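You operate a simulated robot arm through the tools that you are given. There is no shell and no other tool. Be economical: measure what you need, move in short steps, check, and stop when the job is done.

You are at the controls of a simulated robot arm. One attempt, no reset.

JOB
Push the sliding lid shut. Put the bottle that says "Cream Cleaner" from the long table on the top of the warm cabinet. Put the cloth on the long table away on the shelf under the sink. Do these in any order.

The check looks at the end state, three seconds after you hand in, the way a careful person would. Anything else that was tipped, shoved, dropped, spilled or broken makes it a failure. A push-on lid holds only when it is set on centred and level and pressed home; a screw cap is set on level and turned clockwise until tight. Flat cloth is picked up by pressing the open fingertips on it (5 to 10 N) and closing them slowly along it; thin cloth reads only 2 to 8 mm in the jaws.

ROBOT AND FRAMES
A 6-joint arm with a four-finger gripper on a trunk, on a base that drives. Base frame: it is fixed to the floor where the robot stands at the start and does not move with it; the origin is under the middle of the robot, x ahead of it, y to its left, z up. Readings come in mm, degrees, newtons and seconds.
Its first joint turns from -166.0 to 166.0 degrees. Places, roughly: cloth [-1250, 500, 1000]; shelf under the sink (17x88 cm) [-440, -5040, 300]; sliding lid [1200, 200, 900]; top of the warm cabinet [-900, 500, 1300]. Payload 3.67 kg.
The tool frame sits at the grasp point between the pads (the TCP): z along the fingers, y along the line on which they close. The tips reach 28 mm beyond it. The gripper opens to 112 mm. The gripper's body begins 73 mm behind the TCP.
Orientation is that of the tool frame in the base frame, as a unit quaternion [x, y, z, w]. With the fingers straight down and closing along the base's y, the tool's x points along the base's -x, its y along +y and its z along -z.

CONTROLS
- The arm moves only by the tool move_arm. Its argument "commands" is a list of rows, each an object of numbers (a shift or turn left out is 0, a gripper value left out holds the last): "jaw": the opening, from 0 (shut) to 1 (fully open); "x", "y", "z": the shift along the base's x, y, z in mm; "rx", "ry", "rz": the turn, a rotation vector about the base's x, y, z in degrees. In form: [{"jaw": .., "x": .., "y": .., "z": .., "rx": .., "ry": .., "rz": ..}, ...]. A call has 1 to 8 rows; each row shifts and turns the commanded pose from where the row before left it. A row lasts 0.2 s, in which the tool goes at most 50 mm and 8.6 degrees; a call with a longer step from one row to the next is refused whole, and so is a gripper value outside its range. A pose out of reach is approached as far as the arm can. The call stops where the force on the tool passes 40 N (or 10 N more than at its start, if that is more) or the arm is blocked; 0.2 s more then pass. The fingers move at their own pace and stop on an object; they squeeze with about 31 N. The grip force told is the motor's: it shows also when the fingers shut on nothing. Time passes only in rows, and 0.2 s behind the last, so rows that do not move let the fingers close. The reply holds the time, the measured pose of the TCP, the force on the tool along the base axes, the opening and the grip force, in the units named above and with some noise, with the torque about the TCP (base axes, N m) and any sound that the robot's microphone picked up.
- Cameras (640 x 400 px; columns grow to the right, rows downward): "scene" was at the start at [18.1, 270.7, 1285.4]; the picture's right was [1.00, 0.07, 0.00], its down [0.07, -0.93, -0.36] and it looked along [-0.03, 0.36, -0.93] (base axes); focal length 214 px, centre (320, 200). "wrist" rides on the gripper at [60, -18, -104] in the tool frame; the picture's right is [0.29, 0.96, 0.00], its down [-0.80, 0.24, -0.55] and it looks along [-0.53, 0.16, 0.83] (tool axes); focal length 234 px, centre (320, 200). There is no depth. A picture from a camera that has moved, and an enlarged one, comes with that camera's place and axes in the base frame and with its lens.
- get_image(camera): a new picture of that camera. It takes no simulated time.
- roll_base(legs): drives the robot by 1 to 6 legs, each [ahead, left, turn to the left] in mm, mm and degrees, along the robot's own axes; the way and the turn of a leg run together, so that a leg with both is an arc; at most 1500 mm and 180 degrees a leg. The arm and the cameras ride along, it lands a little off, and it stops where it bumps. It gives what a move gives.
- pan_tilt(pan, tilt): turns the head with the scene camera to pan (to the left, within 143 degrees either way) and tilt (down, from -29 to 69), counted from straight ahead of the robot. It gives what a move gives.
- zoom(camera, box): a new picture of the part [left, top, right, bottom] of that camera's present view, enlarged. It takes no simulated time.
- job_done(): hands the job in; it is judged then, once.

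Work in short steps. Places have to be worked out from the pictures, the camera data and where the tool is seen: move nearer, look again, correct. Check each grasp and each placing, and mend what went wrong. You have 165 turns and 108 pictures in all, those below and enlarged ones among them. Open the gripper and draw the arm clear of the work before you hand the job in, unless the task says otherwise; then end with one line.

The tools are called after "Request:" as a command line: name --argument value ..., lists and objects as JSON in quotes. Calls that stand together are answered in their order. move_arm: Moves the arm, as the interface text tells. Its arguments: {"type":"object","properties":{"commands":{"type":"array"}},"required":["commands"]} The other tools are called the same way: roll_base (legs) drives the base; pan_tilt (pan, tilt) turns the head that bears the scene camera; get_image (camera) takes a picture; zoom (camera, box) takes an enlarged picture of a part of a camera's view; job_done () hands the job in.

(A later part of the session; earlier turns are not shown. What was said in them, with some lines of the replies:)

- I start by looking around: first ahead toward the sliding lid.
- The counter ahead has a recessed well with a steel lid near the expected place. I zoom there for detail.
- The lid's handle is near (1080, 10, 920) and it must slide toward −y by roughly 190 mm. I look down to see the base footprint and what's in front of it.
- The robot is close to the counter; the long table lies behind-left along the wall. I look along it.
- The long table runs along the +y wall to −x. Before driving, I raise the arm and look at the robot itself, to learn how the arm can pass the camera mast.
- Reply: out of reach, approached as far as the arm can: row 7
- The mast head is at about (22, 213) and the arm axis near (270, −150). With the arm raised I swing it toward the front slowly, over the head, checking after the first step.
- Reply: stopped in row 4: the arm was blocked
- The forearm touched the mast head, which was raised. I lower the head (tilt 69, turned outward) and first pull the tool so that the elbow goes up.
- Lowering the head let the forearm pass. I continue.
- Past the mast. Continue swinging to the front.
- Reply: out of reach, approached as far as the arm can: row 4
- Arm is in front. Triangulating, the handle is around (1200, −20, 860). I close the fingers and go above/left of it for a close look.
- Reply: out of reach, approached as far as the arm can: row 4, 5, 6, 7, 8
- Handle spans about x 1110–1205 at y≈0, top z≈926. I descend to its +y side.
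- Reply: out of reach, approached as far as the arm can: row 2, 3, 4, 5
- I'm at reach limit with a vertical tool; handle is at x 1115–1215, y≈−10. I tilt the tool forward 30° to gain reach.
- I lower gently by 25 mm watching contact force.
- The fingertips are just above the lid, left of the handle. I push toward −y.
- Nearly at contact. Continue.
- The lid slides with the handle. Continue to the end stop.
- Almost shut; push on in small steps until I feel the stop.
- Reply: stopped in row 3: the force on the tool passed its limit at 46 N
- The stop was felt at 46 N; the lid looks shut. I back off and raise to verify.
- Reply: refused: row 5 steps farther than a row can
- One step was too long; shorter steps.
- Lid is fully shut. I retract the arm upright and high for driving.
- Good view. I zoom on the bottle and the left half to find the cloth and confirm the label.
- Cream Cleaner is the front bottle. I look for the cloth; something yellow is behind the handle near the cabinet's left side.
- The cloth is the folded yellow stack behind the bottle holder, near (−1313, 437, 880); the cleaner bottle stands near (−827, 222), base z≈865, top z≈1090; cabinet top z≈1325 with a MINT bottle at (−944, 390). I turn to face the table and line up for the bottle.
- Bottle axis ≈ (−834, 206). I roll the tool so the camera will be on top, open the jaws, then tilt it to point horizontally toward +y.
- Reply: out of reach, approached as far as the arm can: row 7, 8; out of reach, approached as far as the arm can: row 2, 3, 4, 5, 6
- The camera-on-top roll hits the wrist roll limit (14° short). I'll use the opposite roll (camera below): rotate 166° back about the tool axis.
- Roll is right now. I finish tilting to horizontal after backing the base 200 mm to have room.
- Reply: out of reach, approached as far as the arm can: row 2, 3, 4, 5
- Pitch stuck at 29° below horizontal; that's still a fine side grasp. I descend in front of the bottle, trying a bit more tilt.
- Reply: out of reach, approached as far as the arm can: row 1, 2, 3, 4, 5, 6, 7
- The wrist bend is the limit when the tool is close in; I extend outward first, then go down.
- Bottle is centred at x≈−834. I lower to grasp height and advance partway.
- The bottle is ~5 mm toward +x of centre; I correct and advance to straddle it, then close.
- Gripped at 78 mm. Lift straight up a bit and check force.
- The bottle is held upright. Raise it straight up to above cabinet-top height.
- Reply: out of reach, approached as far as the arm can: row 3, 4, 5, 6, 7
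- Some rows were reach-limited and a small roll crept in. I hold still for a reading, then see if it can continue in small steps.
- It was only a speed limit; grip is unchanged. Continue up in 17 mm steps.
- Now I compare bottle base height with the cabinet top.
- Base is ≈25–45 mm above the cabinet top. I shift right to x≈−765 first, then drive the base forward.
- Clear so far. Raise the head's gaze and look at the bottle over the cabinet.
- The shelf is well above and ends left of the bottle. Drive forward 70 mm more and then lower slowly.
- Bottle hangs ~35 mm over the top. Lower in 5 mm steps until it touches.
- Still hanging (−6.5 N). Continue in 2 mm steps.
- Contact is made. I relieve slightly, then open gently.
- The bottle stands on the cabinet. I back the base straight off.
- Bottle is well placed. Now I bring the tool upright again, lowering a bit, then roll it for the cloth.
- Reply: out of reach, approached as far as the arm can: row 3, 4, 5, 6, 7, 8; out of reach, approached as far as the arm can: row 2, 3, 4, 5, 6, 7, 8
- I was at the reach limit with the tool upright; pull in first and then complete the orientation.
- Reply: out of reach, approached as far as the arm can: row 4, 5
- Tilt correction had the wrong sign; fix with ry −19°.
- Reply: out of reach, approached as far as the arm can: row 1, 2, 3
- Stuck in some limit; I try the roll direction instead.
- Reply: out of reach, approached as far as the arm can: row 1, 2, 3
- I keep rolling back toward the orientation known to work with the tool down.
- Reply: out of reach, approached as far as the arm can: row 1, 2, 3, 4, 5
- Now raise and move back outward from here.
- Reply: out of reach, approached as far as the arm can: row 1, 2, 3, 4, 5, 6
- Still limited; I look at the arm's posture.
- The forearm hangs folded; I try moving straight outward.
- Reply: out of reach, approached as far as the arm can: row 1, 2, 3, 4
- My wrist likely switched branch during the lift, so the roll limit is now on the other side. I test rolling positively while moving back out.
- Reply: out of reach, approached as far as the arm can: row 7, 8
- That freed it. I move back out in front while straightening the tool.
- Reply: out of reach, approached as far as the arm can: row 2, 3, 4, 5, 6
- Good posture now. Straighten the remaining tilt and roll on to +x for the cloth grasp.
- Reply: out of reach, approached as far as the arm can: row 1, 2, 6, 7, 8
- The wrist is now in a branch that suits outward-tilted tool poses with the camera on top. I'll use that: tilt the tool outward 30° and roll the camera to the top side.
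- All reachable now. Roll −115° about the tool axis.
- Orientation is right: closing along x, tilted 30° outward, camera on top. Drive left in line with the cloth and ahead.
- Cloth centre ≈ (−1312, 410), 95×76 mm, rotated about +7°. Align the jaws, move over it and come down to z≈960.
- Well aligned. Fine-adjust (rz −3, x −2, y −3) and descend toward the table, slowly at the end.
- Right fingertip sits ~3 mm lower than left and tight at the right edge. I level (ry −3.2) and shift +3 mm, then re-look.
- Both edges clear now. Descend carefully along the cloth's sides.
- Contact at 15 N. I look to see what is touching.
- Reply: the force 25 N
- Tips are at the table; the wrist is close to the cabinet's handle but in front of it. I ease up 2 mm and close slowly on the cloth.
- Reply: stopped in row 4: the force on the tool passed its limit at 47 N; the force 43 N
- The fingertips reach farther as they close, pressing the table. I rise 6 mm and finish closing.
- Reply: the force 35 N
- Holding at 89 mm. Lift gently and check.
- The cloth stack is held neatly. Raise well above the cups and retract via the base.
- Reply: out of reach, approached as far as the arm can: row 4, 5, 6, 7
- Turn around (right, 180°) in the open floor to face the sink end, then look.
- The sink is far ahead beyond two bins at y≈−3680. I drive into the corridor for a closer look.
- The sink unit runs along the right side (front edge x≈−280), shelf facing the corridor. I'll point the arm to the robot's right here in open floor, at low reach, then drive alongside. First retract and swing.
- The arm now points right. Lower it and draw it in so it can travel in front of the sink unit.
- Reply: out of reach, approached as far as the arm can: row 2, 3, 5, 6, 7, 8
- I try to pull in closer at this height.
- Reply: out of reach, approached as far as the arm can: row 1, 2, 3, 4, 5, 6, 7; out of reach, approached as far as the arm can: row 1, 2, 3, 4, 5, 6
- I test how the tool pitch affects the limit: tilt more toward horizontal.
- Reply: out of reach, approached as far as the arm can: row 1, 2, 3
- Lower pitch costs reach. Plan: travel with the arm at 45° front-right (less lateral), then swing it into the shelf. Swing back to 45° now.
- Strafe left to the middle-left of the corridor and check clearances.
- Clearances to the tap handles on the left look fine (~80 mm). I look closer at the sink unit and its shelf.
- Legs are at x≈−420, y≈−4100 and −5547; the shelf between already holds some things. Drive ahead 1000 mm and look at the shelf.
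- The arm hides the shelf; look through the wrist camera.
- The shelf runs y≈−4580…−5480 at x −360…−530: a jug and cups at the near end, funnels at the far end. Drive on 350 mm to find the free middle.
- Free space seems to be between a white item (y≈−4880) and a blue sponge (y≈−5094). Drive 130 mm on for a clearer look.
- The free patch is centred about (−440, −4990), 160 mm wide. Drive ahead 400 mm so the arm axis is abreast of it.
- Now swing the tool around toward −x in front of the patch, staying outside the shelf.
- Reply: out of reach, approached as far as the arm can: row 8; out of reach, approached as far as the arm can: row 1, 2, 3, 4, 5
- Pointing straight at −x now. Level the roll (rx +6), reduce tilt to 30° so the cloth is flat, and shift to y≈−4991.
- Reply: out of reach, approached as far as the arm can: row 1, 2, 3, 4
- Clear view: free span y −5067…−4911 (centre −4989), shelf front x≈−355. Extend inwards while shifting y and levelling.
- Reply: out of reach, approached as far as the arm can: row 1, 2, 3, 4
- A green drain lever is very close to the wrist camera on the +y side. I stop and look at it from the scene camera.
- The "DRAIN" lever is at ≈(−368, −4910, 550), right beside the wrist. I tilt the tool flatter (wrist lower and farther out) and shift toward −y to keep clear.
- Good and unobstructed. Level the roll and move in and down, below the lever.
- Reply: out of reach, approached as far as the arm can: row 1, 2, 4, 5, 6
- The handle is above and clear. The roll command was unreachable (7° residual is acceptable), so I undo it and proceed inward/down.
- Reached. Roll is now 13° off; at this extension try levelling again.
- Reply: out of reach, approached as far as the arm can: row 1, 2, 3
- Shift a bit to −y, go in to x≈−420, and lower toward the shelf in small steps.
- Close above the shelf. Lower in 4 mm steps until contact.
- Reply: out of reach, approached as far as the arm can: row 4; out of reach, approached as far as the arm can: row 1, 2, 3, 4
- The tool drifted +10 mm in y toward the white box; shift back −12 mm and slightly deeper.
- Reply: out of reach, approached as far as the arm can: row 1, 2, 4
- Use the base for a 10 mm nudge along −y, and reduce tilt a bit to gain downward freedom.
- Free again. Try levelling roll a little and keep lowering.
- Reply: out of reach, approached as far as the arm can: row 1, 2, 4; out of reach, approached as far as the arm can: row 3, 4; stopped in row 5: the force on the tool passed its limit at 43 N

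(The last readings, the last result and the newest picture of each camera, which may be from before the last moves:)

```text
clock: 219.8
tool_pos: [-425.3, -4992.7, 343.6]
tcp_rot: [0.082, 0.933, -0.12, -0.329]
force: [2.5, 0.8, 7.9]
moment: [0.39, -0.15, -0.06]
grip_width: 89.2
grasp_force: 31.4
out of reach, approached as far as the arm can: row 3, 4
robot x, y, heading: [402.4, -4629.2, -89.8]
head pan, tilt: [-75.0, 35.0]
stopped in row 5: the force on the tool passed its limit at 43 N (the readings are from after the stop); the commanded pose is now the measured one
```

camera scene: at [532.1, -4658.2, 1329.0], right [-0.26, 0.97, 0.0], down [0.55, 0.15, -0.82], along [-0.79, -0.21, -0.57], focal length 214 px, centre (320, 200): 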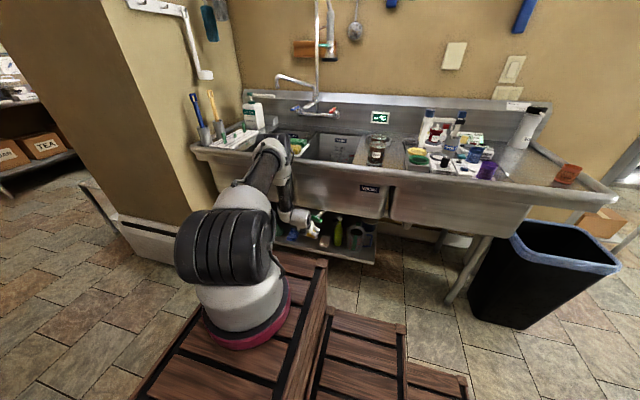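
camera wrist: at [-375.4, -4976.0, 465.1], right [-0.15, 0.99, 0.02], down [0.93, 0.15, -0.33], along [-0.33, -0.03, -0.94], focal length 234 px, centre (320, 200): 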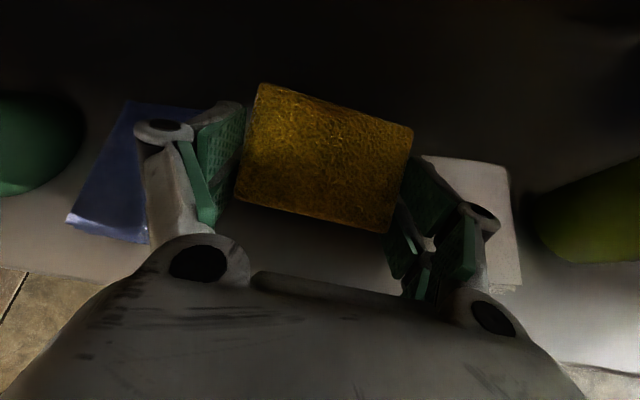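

Contact at the +y side. Look before releasing.

Request:
zoom --camera "scene" --box '[270, 190, 360, 260]'

Request:
get_image --camera "wrist"

```text
5.71 times, centred on (315, 225) of scene
camera zoom: at [532.3, -4669.1, 1329.1], right [-0.26, 0.97, 0.0], down [0.55, 0.15, -0.82], along [-0.79, -0.21, -0.57], focal length 1226 px, centre (349, 57)
```

zoom: 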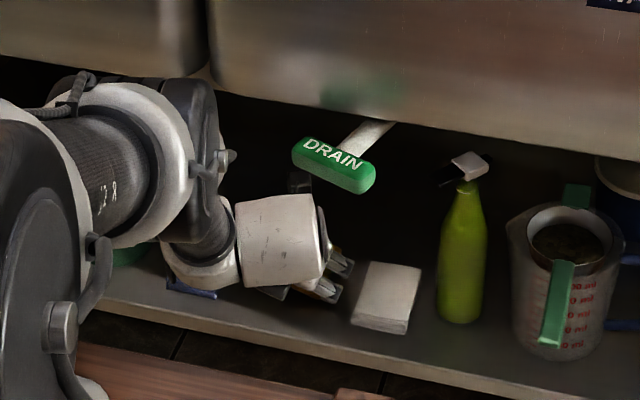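

```text
12 pictures are left
camera wrist: at [-406.9, -4978.3, 461.9], right [-0.15, 0.98, -0.1], down [0.98, 0.14, -0.12], along [-0.11, -0.11, -0.99], focal length 234 px, centre (320, 200)
```

wrist: 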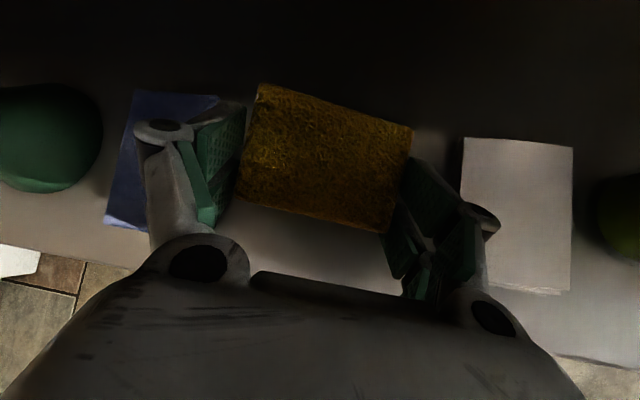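

Clear of the white box; the left finger is near the sponge. Lift 3 mm, shift +6 mm in y, set down and open only slightly.

Request:
move_arm --commands '[{"z": 3}, {"y": 6}, {"z": -3}, {"jaw": 0.83}, {"jaw": 0.87}, {"jaw": 0.88}, {}]'

Request:
get_image --camera "wrist"

```text
clock: 221.4
tool_pos: [-422.8, -4985.0, 342.6]
tcp_rot: [0.081, 0.934, -0.121, -0.327]
force: [-0.3, -0.5, 0.3]
moment: [0.01, 0.01, -0.02]
grip_width: 98.3
grasp_force: 0.3
robot x, y, heading: [397.9, -4625.2, -90.0]
head pan, tilt: [-75.0, 35.0]
```

```text
11 pictures are left
camera wrist: at [-406.2, -4972.2, 460.7], right [-0.15, 0.98, -0.1], down [0.98, 0.14, -0.12], along [-0.1, -0.11, -0.99], focal length 234 px, centre (320, 200)
```

wrist: 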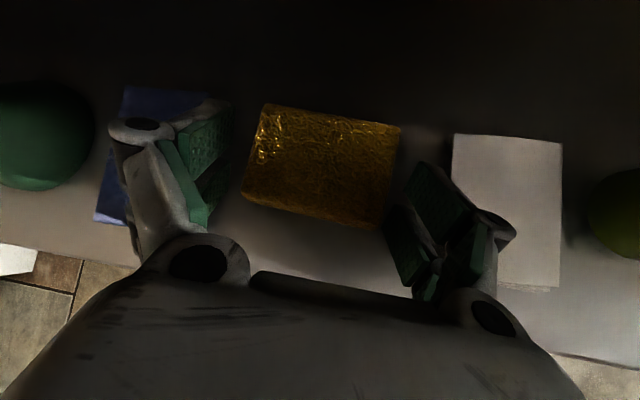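

The cloth lies flat on the shelf. Withdraw mostly straight out (+x), keeping below the drain lever.

Request:
move_arm --commands '[{"z": 4}, {"x": 12, "z": 3}, {"x": 12, "z": 3}, {"x": 12, "z": 4}, {"x": 12, "z": 4, "y": -2}, {"x": 12, "z": 4, "y": -2}, {}]'

Request:
get_image --camera "wrist"

```text
clock: 223.0
tool_pos: [-363.1, -4990.8, 364.6]
tcp_rot: [0.081, 0.934, -0.122, -0.327]
force: [0.1, -0.2, -0.9]
moment: [0.0, -0.01, -0.02]
grip_width: 98.5
grasp_force: 0.0
robot x, y, heading: [401.6, -4623.3, -90.0]
head pan, tilt: [-75.0, 35.0]
```

```text
10 pictures are left
camera wrist: at [-345.7, -4976.5, 482.9], right [-0.15, 0.98, -0.1], down [0.98, 0.14, -0.12], along [-0.1, -0.11, -0.99], focal length 234 px, centre (320, 200)
```

wrist: 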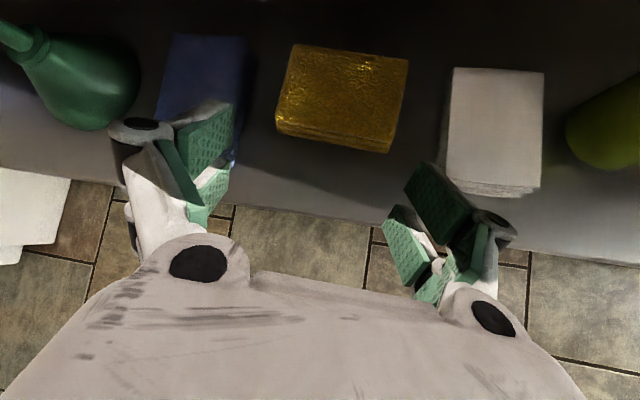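

The cloth sits neatly between its neighbours, nothing disturbed. Withdraw the arm fully out into the corridor.

Request:
move_arm --commands '[{"x": 14, "z": 2, "y": -4}, {"x": 14, "z": 2, "y": -4}, {"x": 14, "z": 2, "y": -4}, {"x": 10, "y": -20, "rz": 3}, {"x": 10, "y": -25, "rz": 4}, {"x": 12, "y": -28, "rz": 4}, {"x": 14, "y": -28, "rz": 4}]'

Request:
get_image --camera "wrist"

```text
clock: 224.6
tool_pos: [-275.4, -5103.0, 371.1]
tcp_rot: [-0.042, 0.936, -0.162, -0.309]
force: [0.4, 0.8, -0.8]
moment: [0.0, 0.02, 0.01]
grip_width: 98.4
grasp_force: 0.1
robot x, y, heading: [398.9, -4627.8, -90.1]
head pan, tilt: [-75.0, 35.0]
```

```text
9 pictures are left
camera wrist: at [-262.6, -5084.8, 488.9], right [-0.4, 0.91, -0.1], down [0.91, 0.39, -0.12], along [-0.07, -0.14, -0.99], focal length 234 px, centre (320, 200)
```

wrist: 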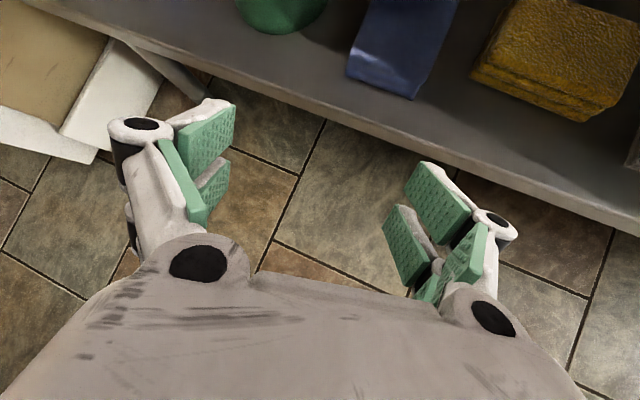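

Clear of the shelf. A bit more clearance, open the gripper fully, then a final check of the shelf.

Request:
move_arm --commands '[{"x": 18, "y": -28, "rz": 4}, {"x": 20, "y": -28, "rz": 4}, {"x": 20, "y": -28, "rz": 4}, {"x": 20, "y": -25, "rz": 4}, {"jaw": 1}, {}]'

Request:
zoom --camera "scene" --box '[250, 150, 410, 270]'

```text
clock: 226.0
tool_pos: [-197.8, -5213.4, 369.6]
tcp_rot: [-0.171, 0.921, -0.204, -0.284]
force: [0.1, -0.1, 0.3]
moment: [0.01, 0.0, 0.0]
grip_width: 112.0
grasp_force: 0.0
robot x, y, heading: [397.8, -4624.8, -89.9]
head pan, tilt: [-75.0, 35.0]
```

```text
3.33 times, centred on (330, 210) of scene
camera zoom: at [532.0, -4669.2, 1329.1], right [-0.26, 0.97, 0.0], down [0.55, 0.15, -0.82], along [-0.79, -0.21, -0.57], focal length 715 px, centre (287, 167)
```

zoom: 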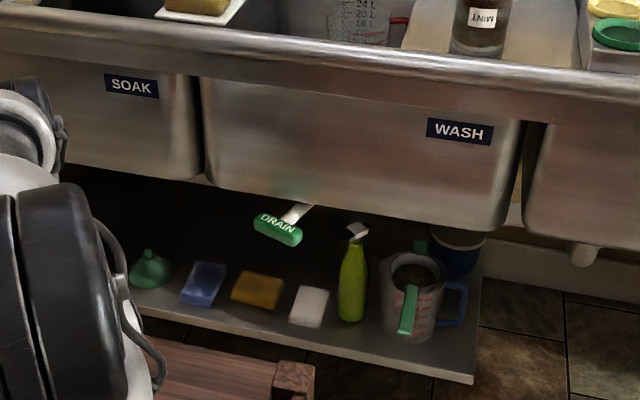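

The cloth is on the shelf among its neighbours, upright items undisturbed; the lid is shut and the bottle stands on the cabinet. I hand in.

Request:
job_done

```text
The job is handed in.
```

The lid is pushed fully shut, the Cream Cleaner bottle stands on top of the warm cabinet, and the cloth lies on the shelf under the sink; in the last pictures I took of each spot, nothing else looked disturbed.
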